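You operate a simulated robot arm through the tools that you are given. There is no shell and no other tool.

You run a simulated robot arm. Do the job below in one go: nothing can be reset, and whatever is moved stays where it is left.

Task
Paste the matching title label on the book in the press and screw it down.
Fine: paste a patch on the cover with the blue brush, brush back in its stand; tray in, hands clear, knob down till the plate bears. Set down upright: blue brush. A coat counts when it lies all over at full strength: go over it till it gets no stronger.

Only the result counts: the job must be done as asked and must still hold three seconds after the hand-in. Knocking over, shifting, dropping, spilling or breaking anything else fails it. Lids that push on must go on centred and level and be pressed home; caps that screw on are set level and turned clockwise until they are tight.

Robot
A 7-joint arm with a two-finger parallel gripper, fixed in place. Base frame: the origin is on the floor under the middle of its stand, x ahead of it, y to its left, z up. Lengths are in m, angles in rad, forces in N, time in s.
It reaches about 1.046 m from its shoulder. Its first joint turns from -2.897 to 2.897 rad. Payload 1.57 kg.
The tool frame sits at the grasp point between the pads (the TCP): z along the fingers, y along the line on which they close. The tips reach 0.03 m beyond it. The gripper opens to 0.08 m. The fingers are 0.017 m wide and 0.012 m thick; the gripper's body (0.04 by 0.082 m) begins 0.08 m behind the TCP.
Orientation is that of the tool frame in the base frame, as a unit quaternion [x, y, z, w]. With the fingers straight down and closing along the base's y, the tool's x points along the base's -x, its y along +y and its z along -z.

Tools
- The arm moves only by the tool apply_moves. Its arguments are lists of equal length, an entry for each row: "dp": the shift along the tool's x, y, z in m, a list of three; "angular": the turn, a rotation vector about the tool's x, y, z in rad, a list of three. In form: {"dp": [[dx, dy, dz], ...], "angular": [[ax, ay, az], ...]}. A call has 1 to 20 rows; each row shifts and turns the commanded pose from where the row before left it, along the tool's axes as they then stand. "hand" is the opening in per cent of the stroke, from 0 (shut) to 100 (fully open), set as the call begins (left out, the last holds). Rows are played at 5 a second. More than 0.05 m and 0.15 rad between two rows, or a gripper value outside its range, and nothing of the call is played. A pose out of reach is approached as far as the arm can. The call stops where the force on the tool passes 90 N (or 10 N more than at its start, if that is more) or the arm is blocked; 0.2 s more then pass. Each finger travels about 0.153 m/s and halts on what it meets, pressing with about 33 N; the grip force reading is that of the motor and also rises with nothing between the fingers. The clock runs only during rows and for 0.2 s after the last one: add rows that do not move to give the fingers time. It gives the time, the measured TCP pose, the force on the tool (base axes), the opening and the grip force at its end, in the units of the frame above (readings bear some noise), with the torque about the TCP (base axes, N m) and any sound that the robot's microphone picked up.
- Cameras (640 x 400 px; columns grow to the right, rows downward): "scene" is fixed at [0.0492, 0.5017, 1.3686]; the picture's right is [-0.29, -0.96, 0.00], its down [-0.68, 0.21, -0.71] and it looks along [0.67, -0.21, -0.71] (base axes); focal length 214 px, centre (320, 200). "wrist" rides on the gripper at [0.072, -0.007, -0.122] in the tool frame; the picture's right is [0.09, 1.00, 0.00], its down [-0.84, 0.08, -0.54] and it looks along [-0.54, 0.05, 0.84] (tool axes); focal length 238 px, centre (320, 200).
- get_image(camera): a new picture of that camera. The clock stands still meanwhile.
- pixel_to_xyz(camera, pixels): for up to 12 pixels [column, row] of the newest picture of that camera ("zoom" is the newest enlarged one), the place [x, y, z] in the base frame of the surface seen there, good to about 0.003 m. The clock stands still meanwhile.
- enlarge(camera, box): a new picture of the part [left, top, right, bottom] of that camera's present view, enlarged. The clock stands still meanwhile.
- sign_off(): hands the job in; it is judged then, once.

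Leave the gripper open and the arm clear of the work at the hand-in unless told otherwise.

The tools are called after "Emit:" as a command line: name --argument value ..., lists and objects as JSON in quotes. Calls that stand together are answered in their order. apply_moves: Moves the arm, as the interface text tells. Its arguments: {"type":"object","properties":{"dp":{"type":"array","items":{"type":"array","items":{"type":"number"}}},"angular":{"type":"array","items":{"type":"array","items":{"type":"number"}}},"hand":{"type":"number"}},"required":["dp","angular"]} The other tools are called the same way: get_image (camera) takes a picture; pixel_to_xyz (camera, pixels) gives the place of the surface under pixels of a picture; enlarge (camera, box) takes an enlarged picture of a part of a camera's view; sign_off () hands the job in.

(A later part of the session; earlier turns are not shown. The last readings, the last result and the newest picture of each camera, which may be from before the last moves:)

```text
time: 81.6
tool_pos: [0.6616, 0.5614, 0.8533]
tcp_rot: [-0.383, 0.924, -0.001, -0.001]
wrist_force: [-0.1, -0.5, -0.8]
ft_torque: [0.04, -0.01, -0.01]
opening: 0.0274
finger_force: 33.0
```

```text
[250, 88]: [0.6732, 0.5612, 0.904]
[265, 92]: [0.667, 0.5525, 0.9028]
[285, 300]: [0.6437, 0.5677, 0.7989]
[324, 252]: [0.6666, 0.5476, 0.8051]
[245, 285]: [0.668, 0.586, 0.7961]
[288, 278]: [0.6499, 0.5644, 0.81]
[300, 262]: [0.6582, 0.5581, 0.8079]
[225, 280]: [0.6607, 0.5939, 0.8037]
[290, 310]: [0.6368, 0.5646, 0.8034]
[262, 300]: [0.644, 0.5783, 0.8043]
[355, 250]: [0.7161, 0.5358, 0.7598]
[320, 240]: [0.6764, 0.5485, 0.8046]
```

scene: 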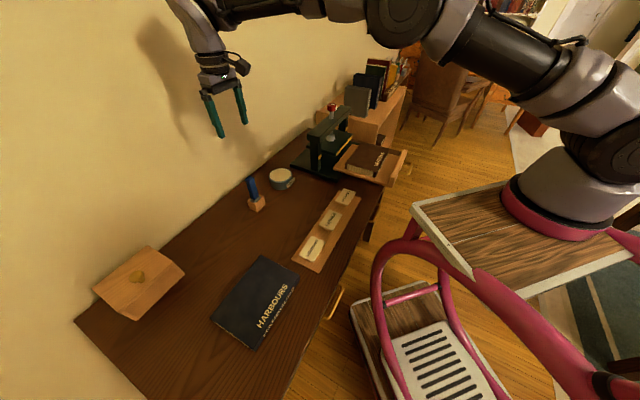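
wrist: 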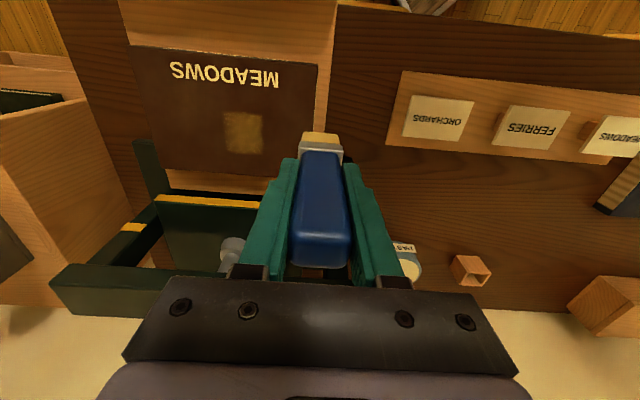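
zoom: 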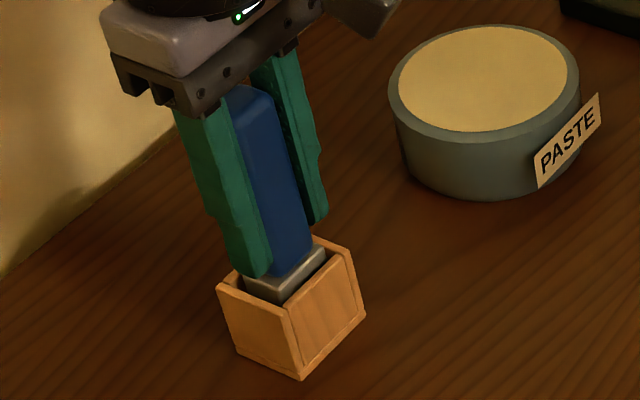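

The handle top is at 0.904, the same as at the start, so it stands on the floor of the stand within a hair. I open the hand.

Emit:
apply_moves --dp '[[0, 0, 0], [0, 0, 0], [0, 0, 0], [0, 0, 0]]' --angular '[[0, 0, 0], [0, 0, 0], [0, 0, 0], [0, 0, 0]]' --hand 100

Emit:
enlarge --camera "scene" --box '[235, 165, 285, 215]'

```text
time: 82.6
tool_pos: [0.6615, 0.5618, 0.853]
tcp_rot: [-0.383, 0.924, 0.0, 0.0]
wrist_force: [-0.4, 0.1, -0.8]
ft_torque: [-0.02, 0.01, -0.01]
opening: 0.0799
finger_force: 0.1
```

```text
8.00 times, centred on (260, 190) of scene
```

zoom: 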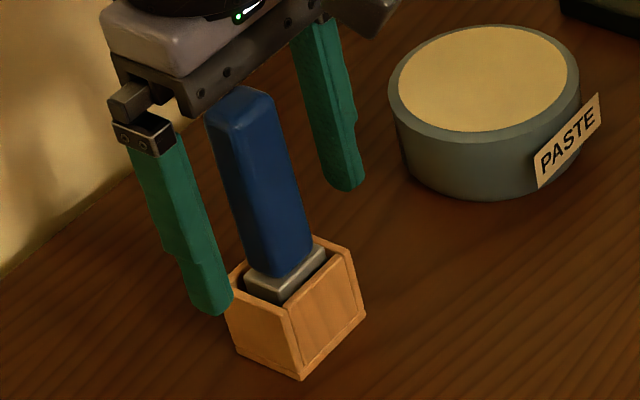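

The brush stands by itself in the stand. I raise the hand straight up and look again.

Emit:
apply_moves --dp '[[0, 0, -0.02], [0, 0, -0.04], [0, 0, -0.045], [0, 0, -0.045], [0, 0, -0.045], [0, 0, -0.045], [0, 0, 0]]' --angular '[[0, 0, 0], [0, 0, 0], [0, 0, 0], [0, 0, 0], [0, 0, 0], [0, 0, 0], [0, 0, 0]]'

Emit:
enlarge --camera "scene" --box '[230, 155, 310, 215]'

Emit:
enlarge --camera "wrist" --box '[260, 60, 380, 150]'

```text
time: 84.2
tool_pos: [0.6605, 0.5602, 1.0915]
tcp_rot: [-0.384, 0.923, 0.0, 0.0]
wrist_force: [0.2, -0.2, 0.5]
ft_torque: [-0.03, 0.02, 0.02]
opening: 0.0799
finger_force: 0.1
```

```text
6.67 times, centred on (270, 185) of scene
```

zoom: 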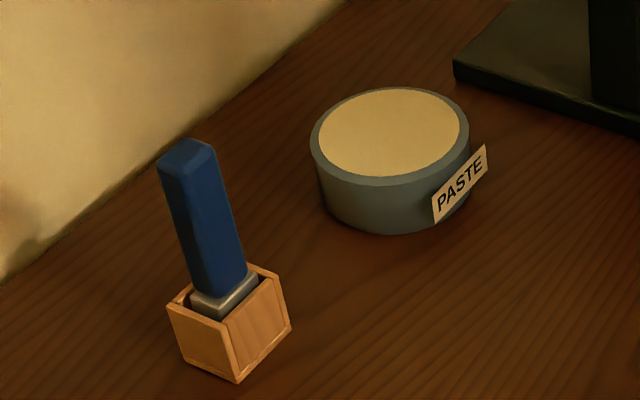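

```text
4.44 times, centred on (320, 105) of wrist
```

zoom: 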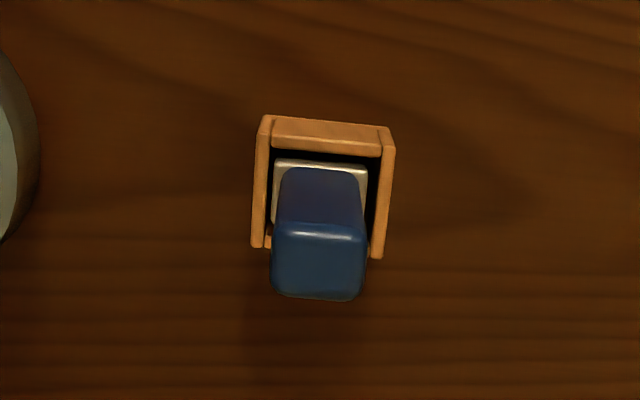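

The brush is upright in its stand. Now the label: I turn the hand 90° in place so that the fingers close across the label's short side, then move above the MEADOWS label at about (0.4015, 0.419).

Emit:
apply_moves --dp '[[0, 0, 0], [0, 0, 0], [0, 0, 0], [0, 0, 0], [0, 0, 0], [0, 0, 0], [0, 0, 0], [0, 0, 0], [0, 0, 0], [0, 0, 0], [0, 0, 0], [0.0121, -0.0408, 0], [0.0122, -0.0408, 0], [0.0122, -0.0408, 0], [0.0122, -0.0408, 0], [0.0122, -0.0408, 0], [0.0122, -0.0408, 0], [0.0122, -0.0408, 0], [0, 0, 0]]' --angular '[[0, 0, 0.1428], [0, 0, 0.1428], [0, 0, 0.1428], [0, 0, 0.1428], [0, 0, 0.1428], [0, 0, 0.1428], [0, 0, 0.1428], [0, 0, 0.1428], [0, 0, 0.1428], [0, 0, 0.1428], [0, 0, 0.1428], [0, 0, 0], [0, 0, 0], [0, 0, 0], [0, 0, 0], [0, 0, 0], [0, 0, 0], [0, 0, 0], [0, 0, 0]]'

Emit:
get_image --camera "wrist"

Emit:
get_image --camera "scene"

```text
time: 88.2
tool_pos: [0.4007, 0.4192, 1.0928]
tcp_rot: [0.381, 0.925, 0.0, 0.0]
wrist_force: [-0.3, 0.6, 0.2]
ft_torque: [0.01, -0.01, 0.0]
opening: 0.0799
finger_force: 0.0
```

```text
taken
```

wrist: 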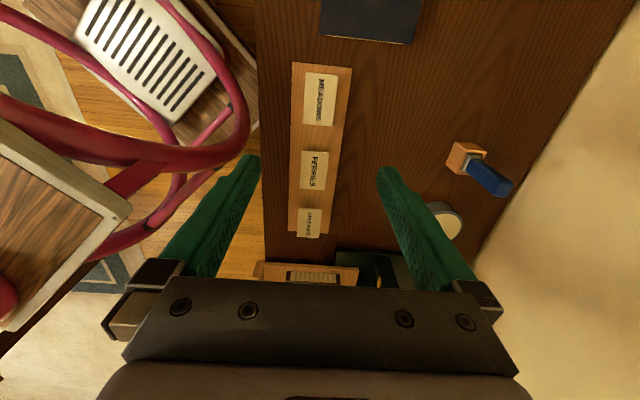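

```text
taken
```

scene: 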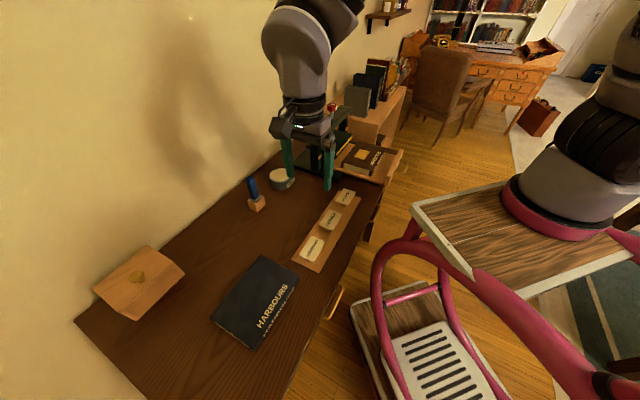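

The label is in view at (321,100) in the wrist picture. I check the height of the pink tubes at the left and get label detail.

Emit:
enlarge --camera "wrist" --box '[280, 55, 370, 135]'

Emit:
pixel_to_xyz --camera "wrist" --pixels '[[245, 100], [205, 150], [235, 60], [190, 30], [150, 175], [130, 200], [255, 150], [220, 130]]'

Emit:
pixel_to_xyz --camera "zoom" --pixels '[[180, 95], [405, 120], [395, 345], [160, 325], [285, 220], [200, 60], [390, 75], [240, 370], [330, 350], [150, 200], [430, 200], [300, 110]]'

```text
5.00 times, centred on (325, 95) of wrist
```

zoom: 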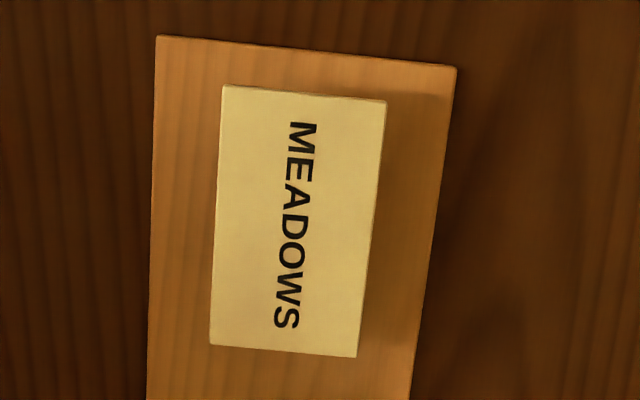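

```text
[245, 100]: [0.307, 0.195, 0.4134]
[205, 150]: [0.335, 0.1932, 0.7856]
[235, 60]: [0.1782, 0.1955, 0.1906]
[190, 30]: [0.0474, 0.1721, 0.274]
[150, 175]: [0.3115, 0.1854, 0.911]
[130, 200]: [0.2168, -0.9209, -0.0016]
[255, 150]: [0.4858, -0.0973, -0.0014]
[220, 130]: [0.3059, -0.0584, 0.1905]
```

```text
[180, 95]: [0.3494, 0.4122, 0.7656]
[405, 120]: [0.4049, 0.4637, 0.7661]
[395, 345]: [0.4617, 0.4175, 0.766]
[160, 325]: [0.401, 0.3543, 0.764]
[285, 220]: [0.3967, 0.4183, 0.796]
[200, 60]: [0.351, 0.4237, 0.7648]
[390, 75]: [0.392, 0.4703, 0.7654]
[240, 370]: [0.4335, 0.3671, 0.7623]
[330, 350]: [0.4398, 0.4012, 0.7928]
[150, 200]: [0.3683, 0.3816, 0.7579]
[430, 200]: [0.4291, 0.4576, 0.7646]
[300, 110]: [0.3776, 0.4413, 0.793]
```

The tubes are over 0.2 m away from the label, fine. Now the label's exact corners: (226,92), (381,106), (353,350), (215,338).

Emit:
pixel_to_xyz --camera "zoom" --pixels '[[227, 92], [380, 106], [353, 350], [215, 338], [303, 98], [284, 345], [221, 215], [367, 230]]'

```text
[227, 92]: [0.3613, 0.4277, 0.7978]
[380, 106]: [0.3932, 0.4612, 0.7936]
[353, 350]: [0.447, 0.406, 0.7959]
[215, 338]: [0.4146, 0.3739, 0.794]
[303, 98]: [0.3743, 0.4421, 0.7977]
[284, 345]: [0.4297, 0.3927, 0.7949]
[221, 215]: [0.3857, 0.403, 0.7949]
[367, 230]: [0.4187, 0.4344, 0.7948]
```

Label centre ≈ (0.403, 0.418), squared to the hand within half a degree. I shift 2 mm and lower to z≈0.87 to check.

Emit:
apply_moves --dp '[[-0.0019, 0.0003, 0.045], [0, 0, 0.045], [0, 0, 0.045], [0, 0, 0.045], [0, 0, 0.042], [0, 0, 0]]' --angular '[[0, 0, 0], [0, 0, 0], [0, 0, 0], [0, 0, 0], [0, 0, 0], [0, 0, 0]]'

Emit:
get_image --camera "wrist"

Emit:
enlarge --camera "scene" --box '[275, 200, 355, 280]'

```text
time: 89.6
tool_pos: [0.4008, 0.4179, 0.8688]
tcp_rot: [0.381, 0.925, 0.0, 0.0]
wrist_force: [0.6, 0.2, -0.5]
ft_torque: [0.04, 0.01, 0.0]
opening: 0.08
finger_force: 0.0
```

```text
taken
```

wrist: 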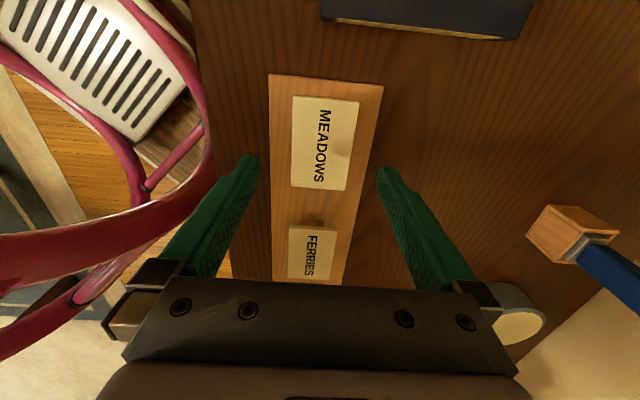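

```text
5.00 times, centred on (315, 240) of scene
```

zoom: 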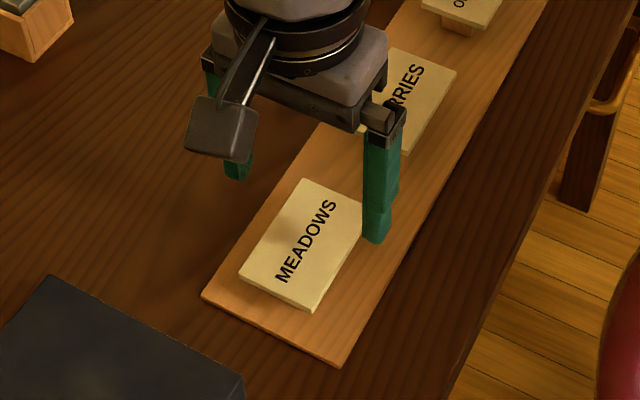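

I refine the label position from this closer view: corners (293,97), (357,103), (344,189), (292,184).

Emit:
enlarge --camera "wrist" --box '[270, 80, 390, 200]'

Emit:
pixel_to_xyz --camera "wrist" --pixels '[[294, 98], [356, 104], [343, 187], [293, 182], [324, 101], [318, 185], [293, 140], [350, 145]]'

```text
3.33 times, centred on (330, 140) of wrist
```

zoom: 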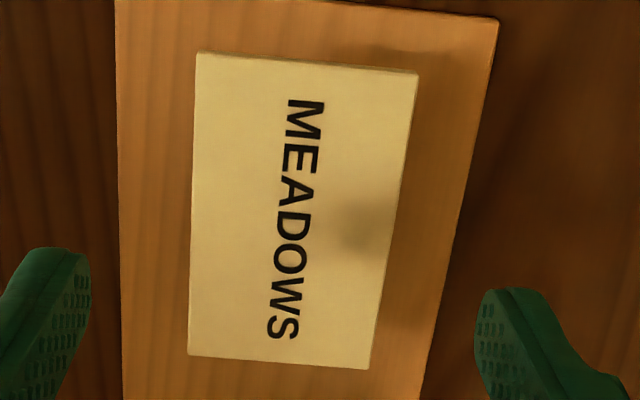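

```text
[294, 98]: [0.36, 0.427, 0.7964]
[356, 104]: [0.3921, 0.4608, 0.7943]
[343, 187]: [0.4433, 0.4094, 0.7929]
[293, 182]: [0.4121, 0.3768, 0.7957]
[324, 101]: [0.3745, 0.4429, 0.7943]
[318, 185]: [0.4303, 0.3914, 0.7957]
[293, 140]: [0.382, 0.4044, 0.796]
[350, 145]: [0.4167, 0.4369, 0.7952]
```

Label centre is within 1.5 mm of the hand's centre. I lower to TCP z≈0.8195 (tips just below the label's underside) with open fingers.

Emit:
apply_moves --dp '[[0.0012, 0, 0.03], [0, 0, 0.0155], [0, 0, 0.005], [0, 0, 0]]' --angular '[[0, 0, 0], [0, 0, 0], [0, 0, 0], [0, 0, 0]]'

Emit:
enlarge --camera "scene" --box '[285, 215, 345, 275]'

Emit:
enlarge --camera "wrist" --box '[230, 80, 410, 230]'

```text
time: 90.6
tool_pos: [0.401, 0.4181, 0.8191]
tcp_rot: [0.382, 0.924, 0.0, -0.001]
wrist_force: [-0.2, 0.1, -0.3]
ft_torque: [0.03, 0.0, -0.02]
opening: 0.08
finger_force: 0.0
```

```text
6.67 times, centred on (315, 245) of scene
```

zoom: 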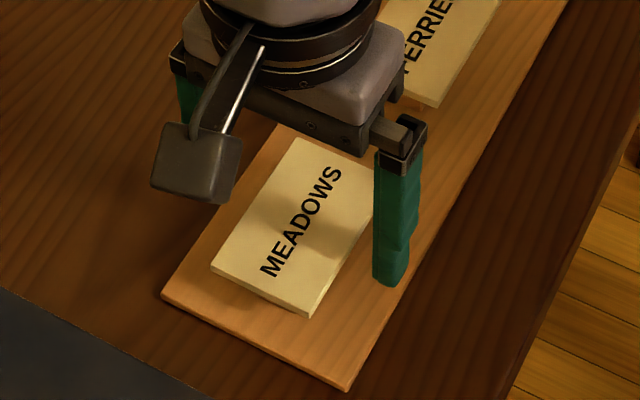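

```text
2.67 times, centred on (320, 155) of wrist
```

zoom: 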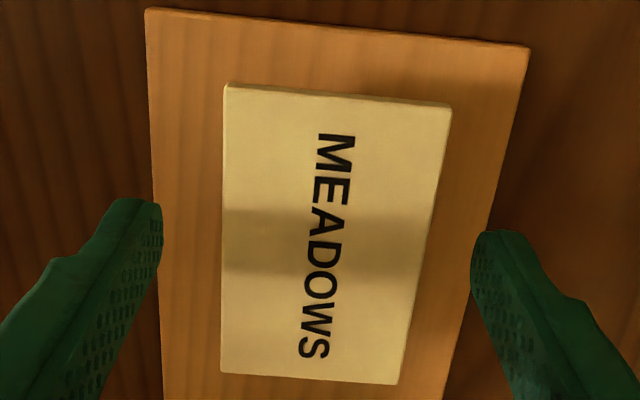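

Fingers flank the label. I first close partway to 0.052 m to check centring.

Emit:
apply_moves --dp '[[0, 0, 0], [0, 0, 0]]' --angular '[[0, 0, 0], [0, 0, 0]]' --hand 66

Emit:
enlarge --camera "wrist" --box '[230, 80, 410, 230]'

```text
time: 91.2
tool_pos: [0.4003, 0.418, 0.8197]
tcp_rot: [0.382, 0.924, 0.0, 0.0]
wrist_force: [-0.3, 0.5, 0.5]
ft_torque: [-0.01, 0.01, -0.02]
opening: 0.0529
finger_force: 0.0
```

```text
2.67 times, centred on (320, 155) of wrist
```

zoom: 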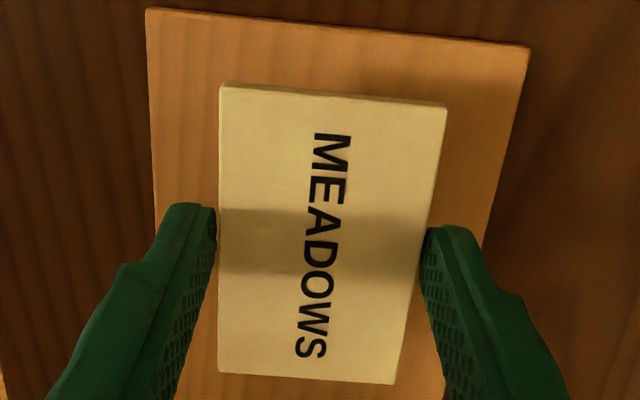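

The label is almost filling the gap; I close fully.

Emit:
apply_moves --dp '[[0, 0, 0], [0, 0, 0], [0, 0, 0]]' --angular '[[0, 0, 0], [0, 0, 0], [0, 0, 0]]' --hand 0

Emit:
enlarge --camera "wrist" --box '[230, 80, 410, 230]'

Emit:
enlarge --camera "scene" --box '[285, 215, 345, 275]'

```text
time: 92.0
tool_pos: [0.3996, 0.4195, 0.8202]
tcp_rot: [0.382, 0.924, 0.0, 0.001]
wrist_force: [-0.4, 0.5, -0.5]
ft_torque: [0.0, 0.0, -0.02]
opening: 0.0507
finger_force: 33.0
```

```text
2.67 times, centred on (320, 155) of wrist
```

zoom: 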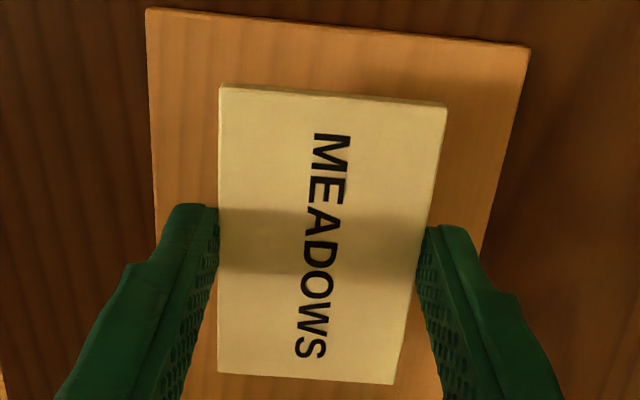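

```text
6.67 times, centred on (315, 245) of scene
```

zoom: 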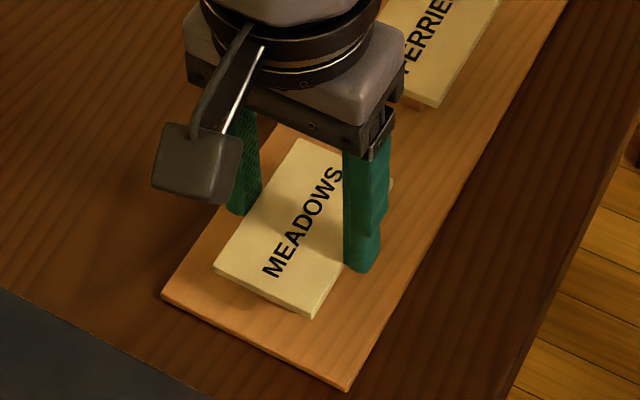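

Gripped (opening 0.0507, 33 N). I lift 3 cm slowly and check that it comes level.

Emit:
apply_moves --dp '[[0, 0, -0.005], [0, 0, -0.01], [0, 0, -0.015], [0, 0, 0]]' --angular '[[0, 0, 0], [0, 0, 0], [0, 0, 0], [0, 0, 0]]'

Emit:
enlarge --camera "wrist" --box '[230, 80, 410, 230]'

Emit:
enlarge --camera "scene" --box '[285, 215, 345, 275]'

```text
time: 93.0
tool_pos: [0.4002, 0.42, 0.8501]
tcp_rot: [0.383, 0.924, 0.0, 0.0]
wrist_force: [0.1, -0.3, -0.3]
ft_torque: [-0.05, 0.01, 0.01]
opening: 0.0001
finger_force: 21.5
```

```text
2.67 times, centred on (320, 155) of wrist
```

zoom: 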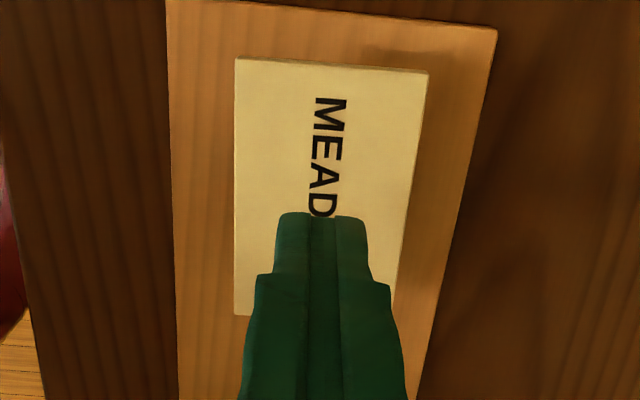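

```text
6.67 times, centred on (315, 245) of scene
```

zoom: 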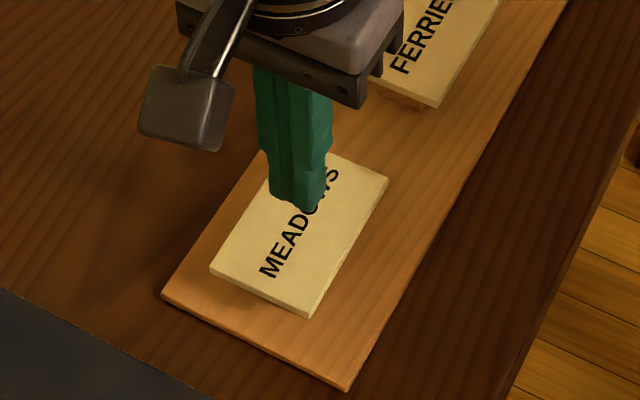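

The grip slipped off: the fingers closed empty and the label stayed on its little block, unharmed. The rounded tips need a deeper bite. I open, check centring, and go 4 mm lower than before.

Emit:
apply_moves --dp '[[0, 0, 0], [0, 0, 0], [0, 0, 0]]' --angular '[[0, 0, 0], [0, 0, 0], [0, 0, 0]]' --hand 100

Emit:
enlarge --camera "wrist" --box '[230, 80, 410, 230]'

Emit:
pixel_to_xyz --camera "zoom" --pixels '[[240, 65], [422, 78], [240, 310], [390, 320], [325, 200], [330, 72], [315, 318], [238, 190], [408, 200]]'

```text
time: 93.8
tool_pos: [0.4002, 0.4192, 0.8515]
tcp_rot: [0.381, 0.924, 0.0, 0.001]
wrist_force: [0.1, 0.8, -0.4]
ft_torque: [-0.01, 0.03, 0.02]
opening: 0.0798
finger_force: 0.1
```

```text
2.67 times, centred on (320, 155) of wrist
```

zoom: 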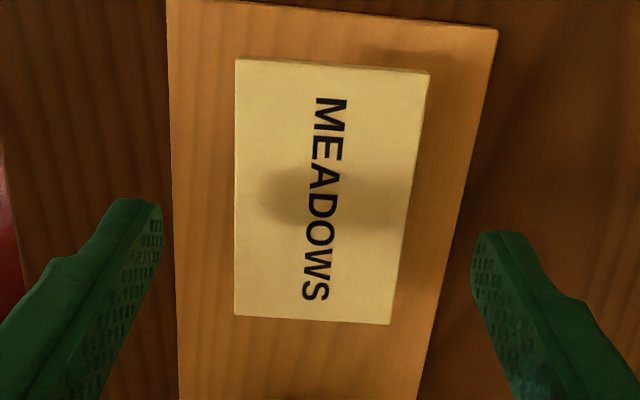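

```text
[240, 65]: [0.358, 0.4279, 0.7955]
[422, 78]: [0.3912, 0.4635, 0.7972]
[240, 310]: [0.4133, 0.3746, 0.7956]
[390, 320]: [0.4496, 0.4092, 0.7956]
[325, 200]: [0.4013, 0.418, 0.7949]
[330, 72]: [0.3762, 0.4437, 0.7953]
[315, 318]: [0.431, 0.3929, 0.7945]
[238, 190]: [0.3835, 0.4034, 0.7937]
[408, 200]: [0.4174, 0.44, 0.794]
```

The label is still centred under the hand. I go down to TCP z≈0.8145 and close.

Emit:
apply_moves --dp '[[0, 0.0005, 0.02], [0, 0, 0.01], [0, 0, 0.005], [0, 0, 0]]' --angular '[[0, 0, 0], [0, 0, 0], [0, 0, 0], [0, 0, 0]]'

Emit:
apply_moves --dp '[[0, 0, 0], [0, 0, 0], [0, 0, 0], [0, 0, 0]]' --angular '[[0, 0, 0], [0, 0, 0], [0, 0, 0], [0, 0, 0]]' --hand 0

Emit:
enlarge --camera "wrist" --box '[230, 80, 410, 230]'

Emit:
enlarge --camera "scene" --box '[285, 215, 345, 275]'

```text
time: 94.8
tool_pos: [0.4011, 0.4199, 0.8159]
tcp_rot: [0.381, 0.925, 0.0, 0.0]
wrist_force: [-0.4, -0.4, 0.0]
ft_torque: [0.0, 0.01, -0.01]
opening: 0.0802
finger_force: 0.1
```

```text
time: 95.8
tool_pos: [0.4016, 0.42, 0.8154]
tcp_rot: [0.382, 0.924, 0.0, 0.0]
wrist_force: [0.5, 0.1, 0.5]
ft_torque: [0.02, -0.01, -0.03]
opening: 0.0505
finger_force: 33.7
```

```text
2.67 times, centred on (320, 155) of wrist
```

zoom: 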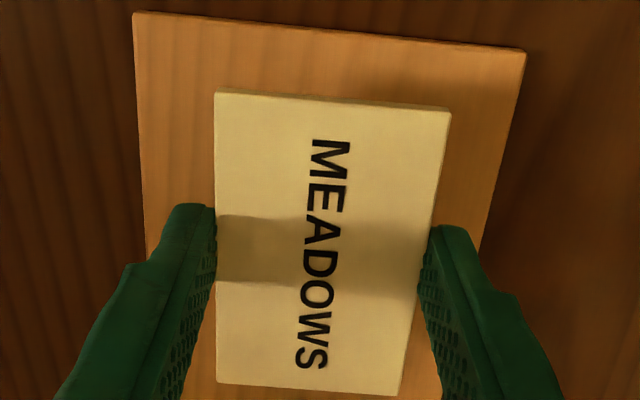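

```text
6.67 times, centred on (315, 245) of scene
```

zoom: 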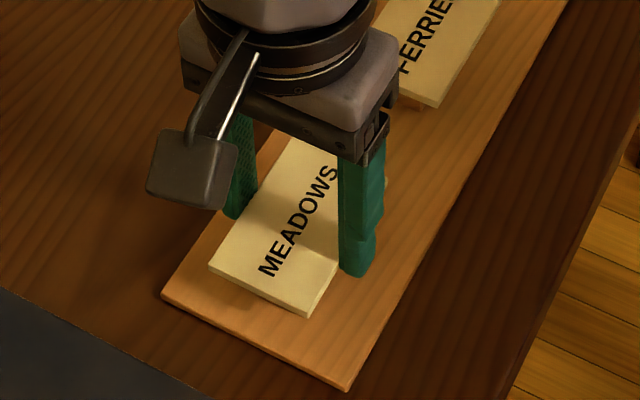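

The tips now reach below the label. I lift slowly 1 cm and read the opening.

Emit:
apply_moves --dp '[[0, 0, -0.002], [0, 0, -0.003], [0, 0, -0.005], [0, 0, 0]]' --angular '[[0, 0, 0], [0, 0, 0], [0, 0, 0], [0, 0, 0]]'

Emit:
enlarge --camera "scene" --box '[285, 215, 345, 275]'

```text
time: 96.8
tool_pos: [0.401, 0.4198, 0.8247]
tcp_rot: [0.382, 0.924, 0.0, 0.0]
wrist_force: [-0.3, -1.5, -0.6]
ft_torque: [0.01, -0.02, 0.01]
opening: 0.0505
finger_force: 33.3
```

```text
6.67 times, centred on (315, 245) of scene
```

zoom: 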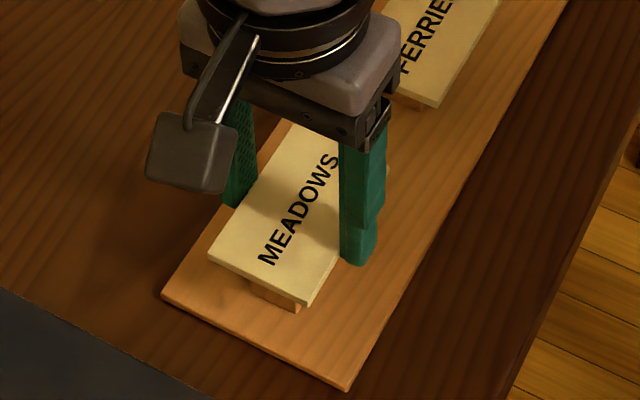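

The label is lifted level off its block. I raise it to TCP z≈0.92 and carry it along the desk to over the pasted patch.

Emit:
apply_moves --dp '[[0, 0, -0.02], [0, 0, -0.035], [0, 0, -0.0405], [-0.0348, 0.0022, 0], [-0.0348, 0.0022, 0], [-0.0348, 0.0022, 0], [-0.0348, 0.0022, 0], [-0.0348, 0.0022, 0], [-0.0348, 0.0022, 0], [-0.0348, 0.0022, 0], [-0.0348, 0.0022, 0], [-0.0348, 0.0022, 0], [-0.0348, 0.0022, 0], [-0.0348, 0.0022, 0], [-0.0348, 0.0022, 0], [-0.0348, 0.0022, 0], [-0.0348, 0.0022, 0], [-0.035, 0.0022, 0], [0, 0, 0]]' --angular '[[0, 0, 0], [0, 0, 0], [0, 0, 0], [0, 0, 0], [0, 0, 0], [0, 0, 0], [0, 0, 0], [0, 0, 0], [0, 0, 0], [0, 0, 0], [0, 0, 0], [0, 0, 0], [0, 0, 0], [0, 0, 0], [0, 0, 0], [0, 0, 0], [0, 0, 0], [0, 0, 0], [0, 0, 0]]'

Emit:
get_image --camera "wrist"

Emit:
enlarge --camera "scene" --box '[320, 100, 420, 180]'

```text
time: 100.8
tool_pos: [0.7935, 0.0743, 0.9205]
tcp_rot: [0.382, 0.924, 0.0, -0.001]
wrist_force: [0.0, -0.1, 0.1]
ft_torque: [-0.04, 0.02, -0.01]
opening: 0.0506
finger_force: 32.7
```

```text
taken
```

wrist: 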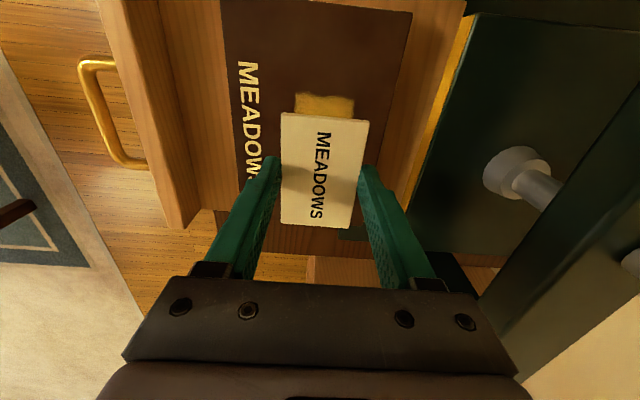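

```text
5.00 times, centred on (370, 140) of scene
```

zoom: 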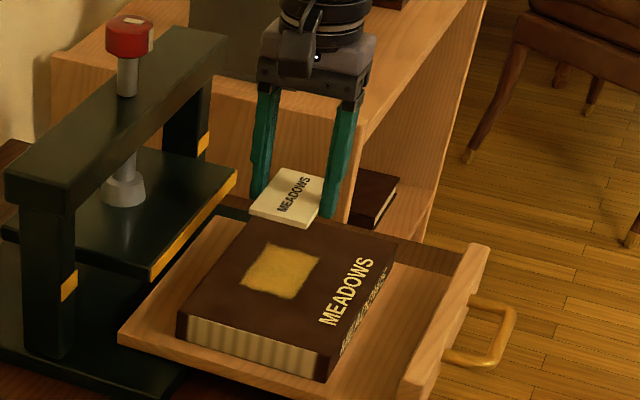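

The label reads the same way round as the cover title. I compare the patch edges and the held label's corners in the scene zoom.

Emit:
enlarge --camera "scene" --box '[350, 125, 390, 165]'

```text
10.00 times, centred on (370, 145) of scene
```

zoom: 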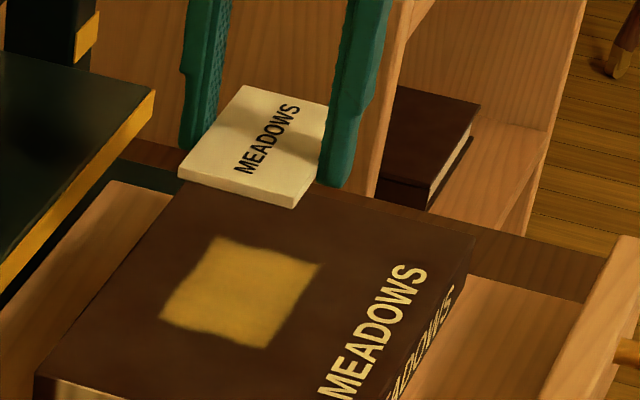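

Emit:
pixel_to_xyz --camera "zoom" --pixels '[[217, 238], [320, 264], [266, 346], [160, 318], [240, 290], [180, 168], [292, 202], [242, 90], [328, 104], [290, 208], [178, 176], [240, 150]]'

```text
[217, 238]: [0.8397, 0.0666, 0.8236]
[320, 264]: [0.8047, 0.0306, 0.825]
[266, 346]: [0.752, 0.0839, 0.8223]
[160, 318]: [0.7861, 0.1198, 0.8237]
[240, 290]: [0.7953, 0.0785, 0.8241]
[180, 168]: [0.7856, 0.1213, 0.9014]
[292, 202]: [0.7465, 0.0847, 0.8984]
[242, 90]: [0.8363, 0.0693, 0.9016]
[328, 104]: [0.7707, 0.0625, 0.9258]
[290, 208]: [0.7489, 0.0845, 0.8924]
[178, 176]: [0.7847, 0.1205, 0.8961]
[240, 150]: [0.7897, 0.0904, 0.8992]
```

The label needs to go about 3.5 mm further along and 1 mm toward the wall to sit exactly on the patch. I correct and lower to just above the cover.

Emit:
apply_moves --dp '[[-0.0035, 0.0012, 0], [0, 0, 0.03], [0, 0, 0.02], [0, 0, 0.01], [0, 0, 0.004], [0, 0, 0]]' --angular '[[0, 0, 0], [0, 0, 0], [0, 0, 0], [0, 0, 0], [0, 0, 0], [0, 0, 0]]'

Emit:
enlarge --camera "scene" --box '[350, 125, 390, 165]'

Emit:
enlarge --camera "wrist" --box '[220, 60, 420, 230]'

```text
time: 102.2
tool_pos: [0.7975, 0.0724, 0.8556]
tcp_rot: [0.382, 0.924, 0.0, -0.001]
wrist_force: [0.3, -0.5, 0.2]
ft_torque: [0.01, 0.0, -0.01]
opening: 0.0505
finger_force: 33.2
```

```text
10.00 times, centred on (370, 145) of scene
```

zoom: 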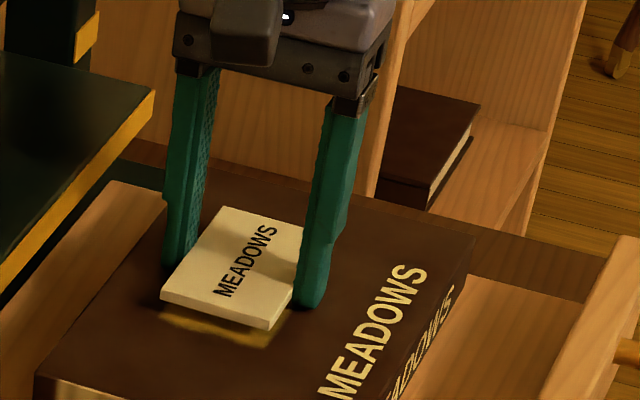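

```text
2.35 times, centred on (320, 145) of wrist
```

zoom: 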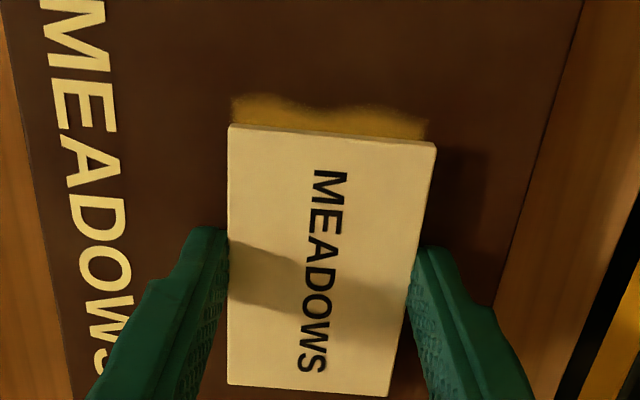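

The label hangs right above the patch. I check the remaining offset using points on the visible patch edge and the label edge in this wrist zoom.

Emit:
pixel_to_xyz --camera "zoom" --pixels '[[240, 97], [330, 108], [420, 120], [240, 130], [330, 140], [428, 152], [235, 375], [380, 390], [300, 110], [300, 135]]'

Emit:
enlarge --camera "scene" --box '[350, 125, 390, 165]'

Emit:
pixel_to_xyz --camera "zoom" --pixels '[[168, 315], [264, 343], [215, 330], [164, 292], [268, 322], [272, 325], [215, 310], [225, 210], [163, 298], [280, 318]]'

```text
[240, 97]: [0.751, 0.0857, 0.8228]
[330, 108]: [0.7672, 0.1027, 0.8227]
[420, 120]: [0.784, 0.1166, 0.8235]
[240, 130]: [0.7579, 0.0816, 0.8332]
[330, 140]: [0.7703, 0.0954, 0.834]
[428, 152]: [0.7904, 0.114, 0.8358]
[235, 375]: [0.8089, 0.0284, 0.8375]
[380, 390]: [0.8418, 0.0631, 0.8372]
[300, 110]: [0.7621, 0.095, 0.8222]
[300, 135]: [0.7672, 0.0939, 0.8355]
```

```text
10.00 times, centred on (370, 145) of scene
```

zoom: 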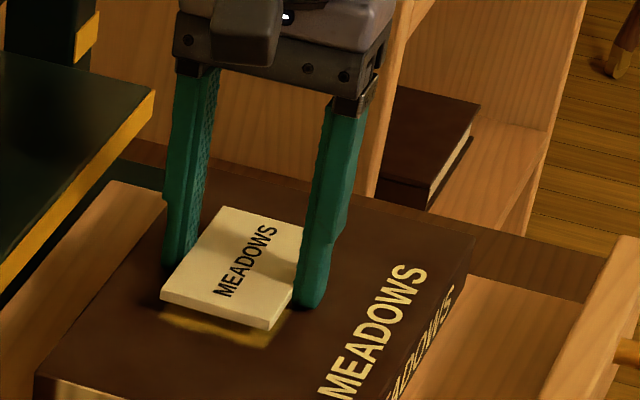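

```text
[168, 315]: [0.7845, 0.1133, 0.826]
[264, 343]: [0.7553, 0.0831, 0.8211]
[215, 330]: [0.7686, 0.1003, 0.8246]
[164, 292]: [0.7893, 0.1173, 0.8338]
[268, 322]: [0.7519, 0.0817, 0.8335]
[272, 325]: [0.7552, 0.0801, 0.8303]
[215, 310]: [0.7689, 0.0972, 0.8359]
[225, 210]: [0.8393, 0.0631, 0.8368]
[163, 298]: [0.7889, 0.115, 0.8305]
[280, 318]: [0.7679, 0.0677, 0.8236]
```

The wrist view says the label is now about 4 mm too far along. I move back 3 mm, then lower until the fingertips are about to touch the cover.

Emit:
apply_moves --dp '[[0.003, 0, 0], [0, 0, 0.001], [0, 0, 0.001], [0, 0, 0]]' --angular '[[0, 0, 0], [0, 0, 0], [0, 0, 0], [0, 0, 0]]'

Emit:
enlarge --camera "wrist" --box '[220, 60, 420, 230]'

Emit:
pixel_to_xyz --camera "zoom" --pixels '[[240, 97], [330, 108], [420, 120], [240, 130], [330, 140], [428, 152], [235, 375], [380, 390]]'

```text
time: 103.2
tool_pos: [0.7957, 0.075, 0.8549]
tcp_rot: [0.382, 0.924, 0.0, 0.0]
wrist_force: [0.1, -0.3, -0.7]
ft_torque: [0.0, 0.01, -0.01]
opening: 0.0507
finger_force: 32.8
```

```text
2.35 times, centred on (320, 145) of wrist
```

zoom: 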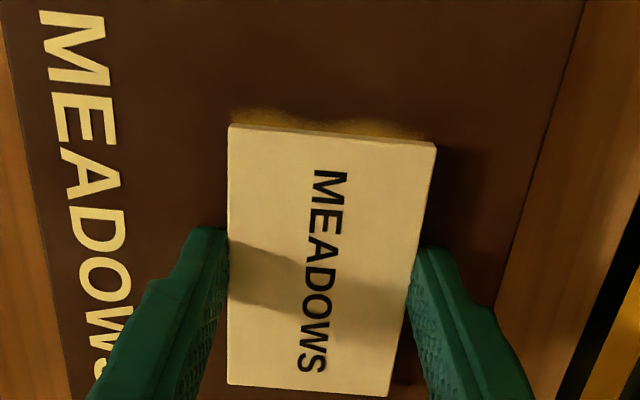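

```text
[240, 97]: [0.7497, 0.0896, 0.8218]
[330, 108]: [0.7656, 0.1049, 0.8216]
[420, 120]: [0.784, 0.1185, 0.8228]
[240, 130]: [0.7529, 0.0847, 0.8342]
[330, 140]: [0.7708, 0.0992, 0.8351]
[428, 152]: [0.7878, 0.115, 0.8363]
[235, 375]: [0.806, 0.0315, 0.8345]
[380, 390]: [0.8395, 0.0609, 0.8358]
```

Now within 2 mm. One more millimetre back and 1 mm down, then I open slightly so the label drops flat the last few millimetres onto the paste.

Emit:
apply_moves --dp '[[0.001, 0, 0], [0, 0, 0.001], [0, 0, 0]]' --angular '[[0, 0, 0], [0, 0, 0], [0, 0, 0]]'

Emit:
apply_moves --dp '[[0, 0, 0], [0, 0, 0], [0, 0, 0], [0, 0, 0]]' --angular '[[0, 0, 0], [0, 0, 0], [0, 0, 0], [0, 0, 0]]' --hand 74

Emit:
enlarge --camera "wrist" --box '[220, 60, 420, 230]'

Emit:
enlarge --camera "scene" --box '[350, 125, 390, 165]'

```text
time: 104.0
tool_pos: [0.7957, 0.0749, 0.8553]
tcp_rot: [0.381, 0.924, 0.001, 0.0]
wrist_force: [-2.2, -2.0, 10.0]
ft_torque: [-0.26, 0.26, 0.0]
opening: 0.0505
finger_force: 33.1
```

```text
time: 105.0
tool_pos: [0.7955, 0.0749, 0.8539]
tcp_rot: [0.381, 0.924, 0.001, 0.001]
wrist_force: [2.9, 1.6, 15.8]
ft_torque: [-0.29, 0.25, 0.15]
opening: 0.0569
finger_force: 0.1
```

```text
2.35 times, centred on (320, 145) of wrist
```

zoom: 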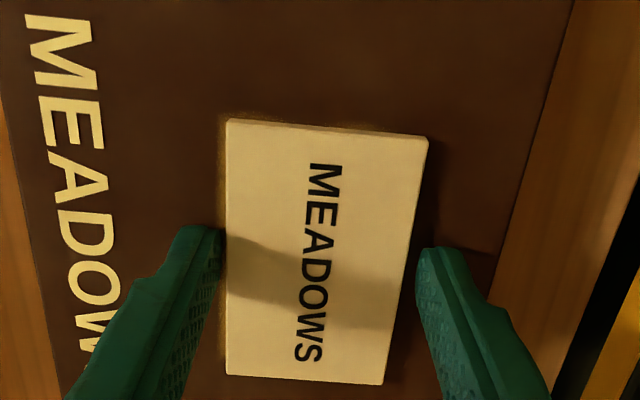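

```text
10.00 times, centred on (370, 145) of scene
```

zoom: 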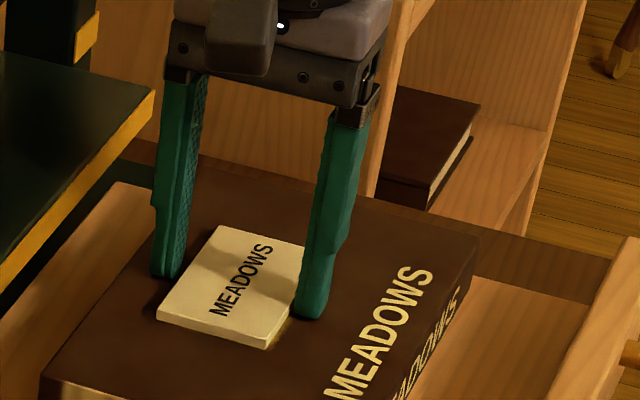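

The label lies on the patch, only about 2 mm of paste showing along one edge. I ease the fingers up first, then open wider and rise, then look.

Emit:
apply_moves --dp '[[0, 0, -0.002], [0, 0, -0.01], [0, 0, 0]]' --angular '[[0, 0, 0], [0, 0, 0], [0, 0, 0]]'

Emit:
apply_moves --dp '[[0, 0, 0], [0, 0, -0.03], [0, 0, -0.04], [0, 0, -0.04], [0, 0, 0]]' --angular '[[0, 0, 0], [0, 0, 0], [0, 0, 0], [0, 0, 0], [0, 0, 0]]' --hand 100

Emit:
enlarge --camera "wrist" --box '[220, 40, 420, 190]'

Emit:
enlarge --camera "scene" --box '[350, 130, 390, 170]'

```text
time: 105.8
tool_pos: [0.7938, 0.0767, 0.8644]
tcp_rot: [0.382, 0.924, -0.001, -0.001]
wrist_force: [0.9, -1.4, 0.2]
ft_torque: [0.03, 0.01, -0.02]
opening: 0.0591
finger_force: 0.0
```

```text
time: 107.0
tool_pos: [0.7957, 0.0741, 0.9759]
tcp_rot: [0.383, 0.924, -0.001, 0.0]
wrist_force: [0.5, -0.5, 0.8]
ft_torque: [0.01, -0.01, 0.0]
opening: 0.0799
finger_force: 0.1
```

```text
2.67 times, centred on (320, 115) of wrist
```

zoom: 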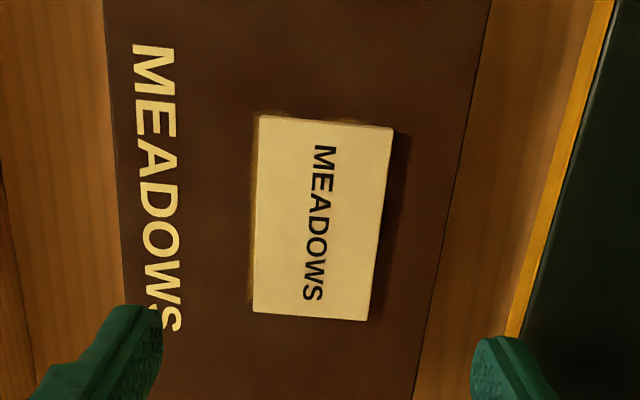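

```text
10.00 times, centred on (370, 150) of scene
```

zoom: 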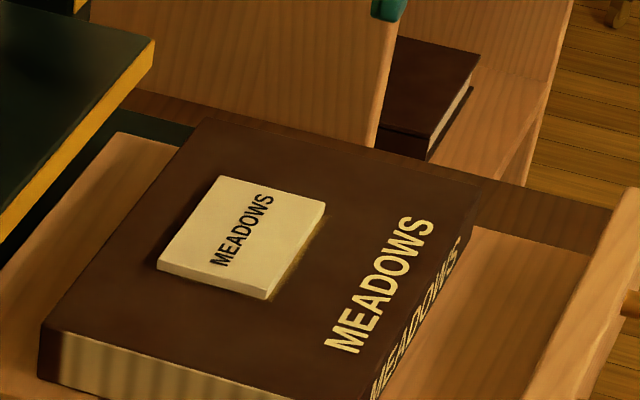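

The label sits squarely on the patch. Next I push the tray in. I move above the tray's handle (v'≈0.43) and look at it.

Emit:
apply_moves --dp '[[0, -0.045, 0], [0, -0.045, 0], [0, -0.045, 0], [0, -0.045, 0], [0, 0, 0]]' --angular '[[0, 0, 0], [0, 0, 0], [0, 0, 0], [0, 0, 0], [0, 0, 0]]' --hand 0

Emit:
get_image --camera "wrist"

Emit:
enlarge --camera "scene" --box '[340, 115, 430, 195]'

```text
time: 108.2
tool_pos: [0.6672, -0.0529, 0.9735]
tcp_rot: [0.382, 0.924, 0.001, 0.0]
wrist_force: [-0.5, -0.3, -0.5]
ft_torque: [-0.02, 0.01, -0.01]
opening: 0.0
finger_force: 21.2
```

```text
taken
```

wrist: 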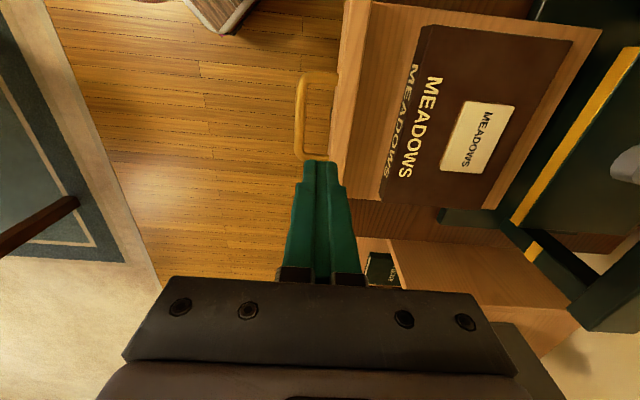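

```text
5.00 times, centred on (385, 155) of scene
```

zoom: 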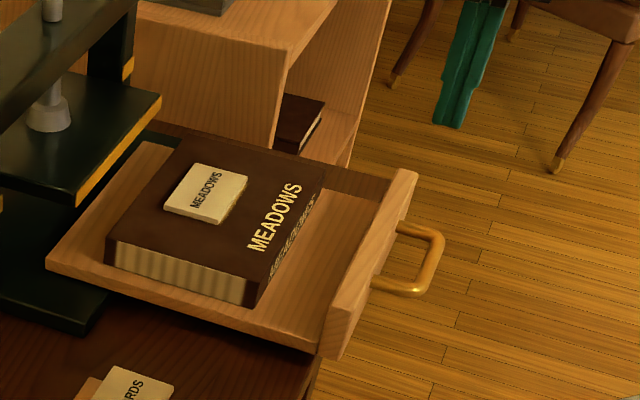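

I read the handle and front panel coordinates.

Emit:
pixel_to_xyz --camera "wrist" --pixels '[[299, 110], [300, 90], [318, 76], [316, 157], [335, 78], [345, 110], [340, 160], [352, 60], [365, 110], [335, 110], [299, 140], [350, 140]]'

Emit:
enlarge --camera "wrist" --box '[270, 40, 390, 180]'

```text
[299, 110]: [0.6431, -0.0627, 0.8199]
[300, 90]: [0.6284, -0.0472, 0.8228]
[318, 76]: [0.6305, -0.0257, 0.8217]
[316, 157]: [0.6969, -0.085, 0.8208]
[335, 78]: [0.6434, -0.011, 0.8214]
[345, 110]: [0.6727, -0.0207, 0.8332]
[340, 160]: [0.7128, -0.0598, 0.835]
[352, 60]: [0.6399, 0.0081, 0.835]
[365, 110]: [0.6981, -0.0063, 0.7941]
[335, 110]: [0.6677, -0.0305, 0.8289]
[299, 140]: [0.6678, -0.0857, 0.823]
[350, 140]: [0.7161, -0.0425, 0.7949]
```

```text
2.86 times, centred on (330, 110) of wrist
```

zoom: 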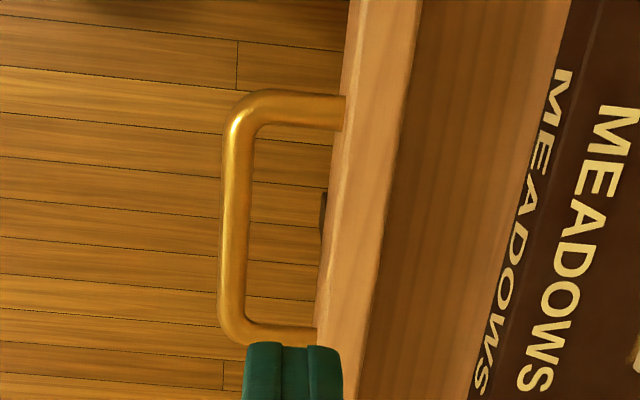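

The handle loop spans u 0.464–0.553 with a free gap from v' 0.416 to 0.450. The closed fingers (0.024 thick) fit at v'≈0.434. I lower them into the loop to z≈0.832.

Emit:
apply_moves --dp '[[0, -0.001, 0.03], [0, 0, 0.04], [0, 0, 0.03], [0, 0, 0.02], [0, 0, 0.013], [0, 0, 0.01], [0, 0, 0]]' --angular '[[0, 0, 0], [0, 0, 0], [0, 0, 0], [0, 0, 0], [0, 0, 0], [0, 0, 0], [0, 0, 0]]'

Emit:
enlarge --camera "wrist" --box '[240, 60, 440, 220]'

Emit:
enlarge --camera "scene" --box '[340, 115, 430, 195]'

```text
time: 109.8
tool_pos: [0.667, -0.0526, 0.8325]
tcp_rot: [0.382, 0.924, 0.001, 0.001]
wrist_force: [-0.5, -0.9, 0.7]
ft_torque: [0.02, 0.03, -0.01]
opening: 0.0002
finger_force: 21.5
```

```text
2.50 times, centred on (340, 140) of wrist
```

zoom: 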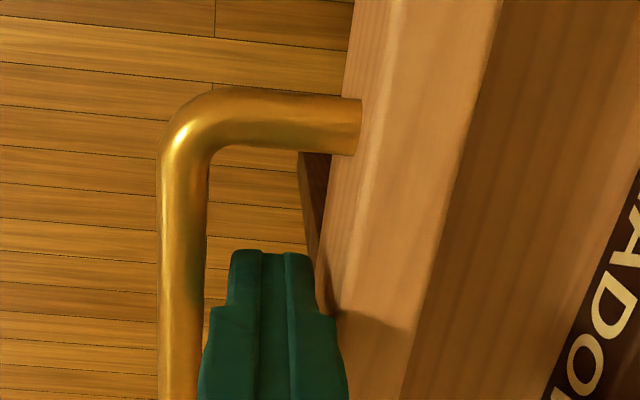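

```text
5.00 times, centred on (385, 155) of scene
```

zoom: 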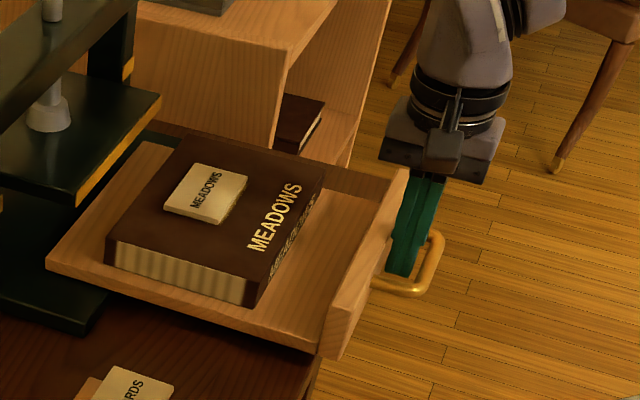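

The closed fingers are inside the loop, not touching. I push slowly toward the press, 1 cm per row, and watch the force.

Emit:
apply_moves --dp '[[0, 0.005, 0], [0, 0.008, 0], [0, 0.01, 0], [0, 0.01, 0], [0, 0.01, 0], [0, 0.01, 0], [0, 0.01, 0], [0, 0.01, 0], [0, 0.01, 0], [0, 0.007, 0], [0, 0, 0]]' --angular '[[0, 0, 0], [0, 0, 0], [0, 0, 0], [0, 0, 0], [0, 0, 0], [0, 0, 0], [0, 0, 0], [0, 0, 0], [0, 0, 0], [0, 0, 0], [0, 0, 0]]'

Emit:
enlarge --camera "scene" --box '[310, 95, 420, 185]'

Emit:
get_image --camera "wrist"

```text
time: 112.2
tool_pos: [0.731, 0.0103, 0.8319]
tcp_rot: [0.382, 0.924, 0.0, 0.0]
wrist_force: [-0.3, -1.0, 0.2]
ft_torque: [-0.03, 0.03, -0.02]
opening: 0.0001
finger_force: 20.8
```

```text
4.44 times, centred on (365, 140) of scene
```

zoom: 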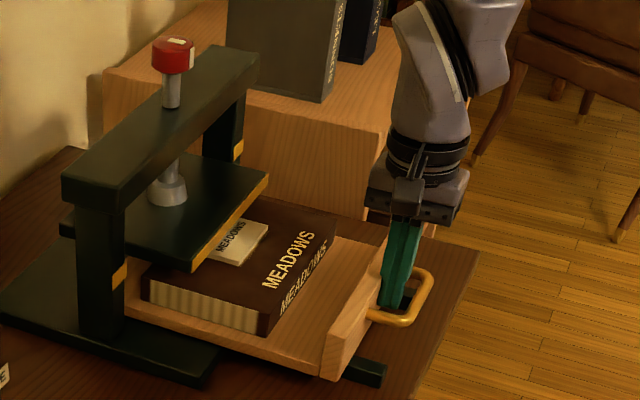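

```text
taken
```

wrist: 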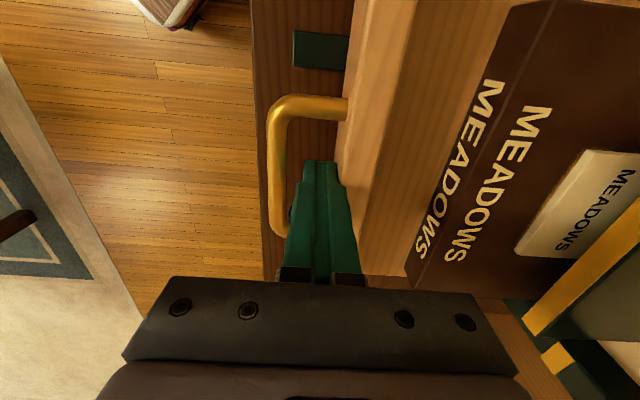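

The tray slides freely; the book is going under the plate. I keep pushing until it meets the stop.

Emit:
apply_moves --dp '[[0, 0.01, 0], [0, 0.01, 0], [0, 0.01, 0], [0, 0.01, 0], [0, 0.01, 0], [0, 0.01, 0], [0, 0, 0]]' --angular '[[0, 0, 0], [0, 0, 0], [0, 0, 0], [0, 0, 0], [0, 0, 0], [0, 0, 0], [0, 0, 0]]'

Emit:
enlarge --camera "scene" --box '[290, 95, 400, 185]'

Emit:
get_image --camera "wrist"

```text
time: 113.8
tool_pos: [0.7722, 0.0535, 0.8317]
tcp_rot: [0.382, 0.924, 0.0, -0.001]
wrist_force: [-1.7, 1.0, -0.3]
ft_torque: [0.01, 0.01, 0.0]
opening: 0.0001
finger_force: 21.2
```

```text
4.44 times, centred on (345, 140) of scene
```

zoom: 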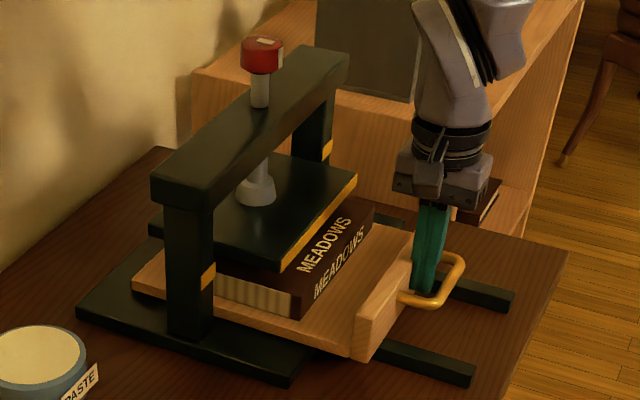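

```text
taken
```

wrist: 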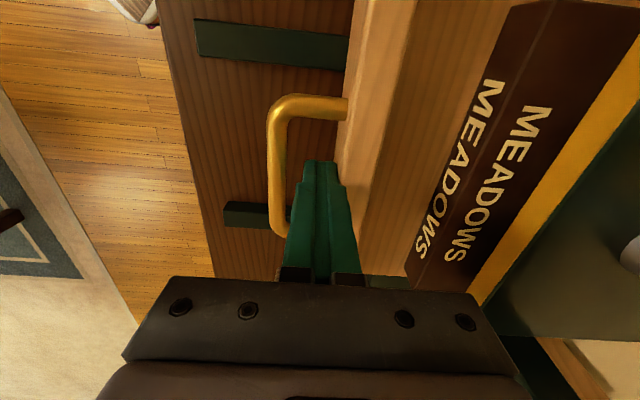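

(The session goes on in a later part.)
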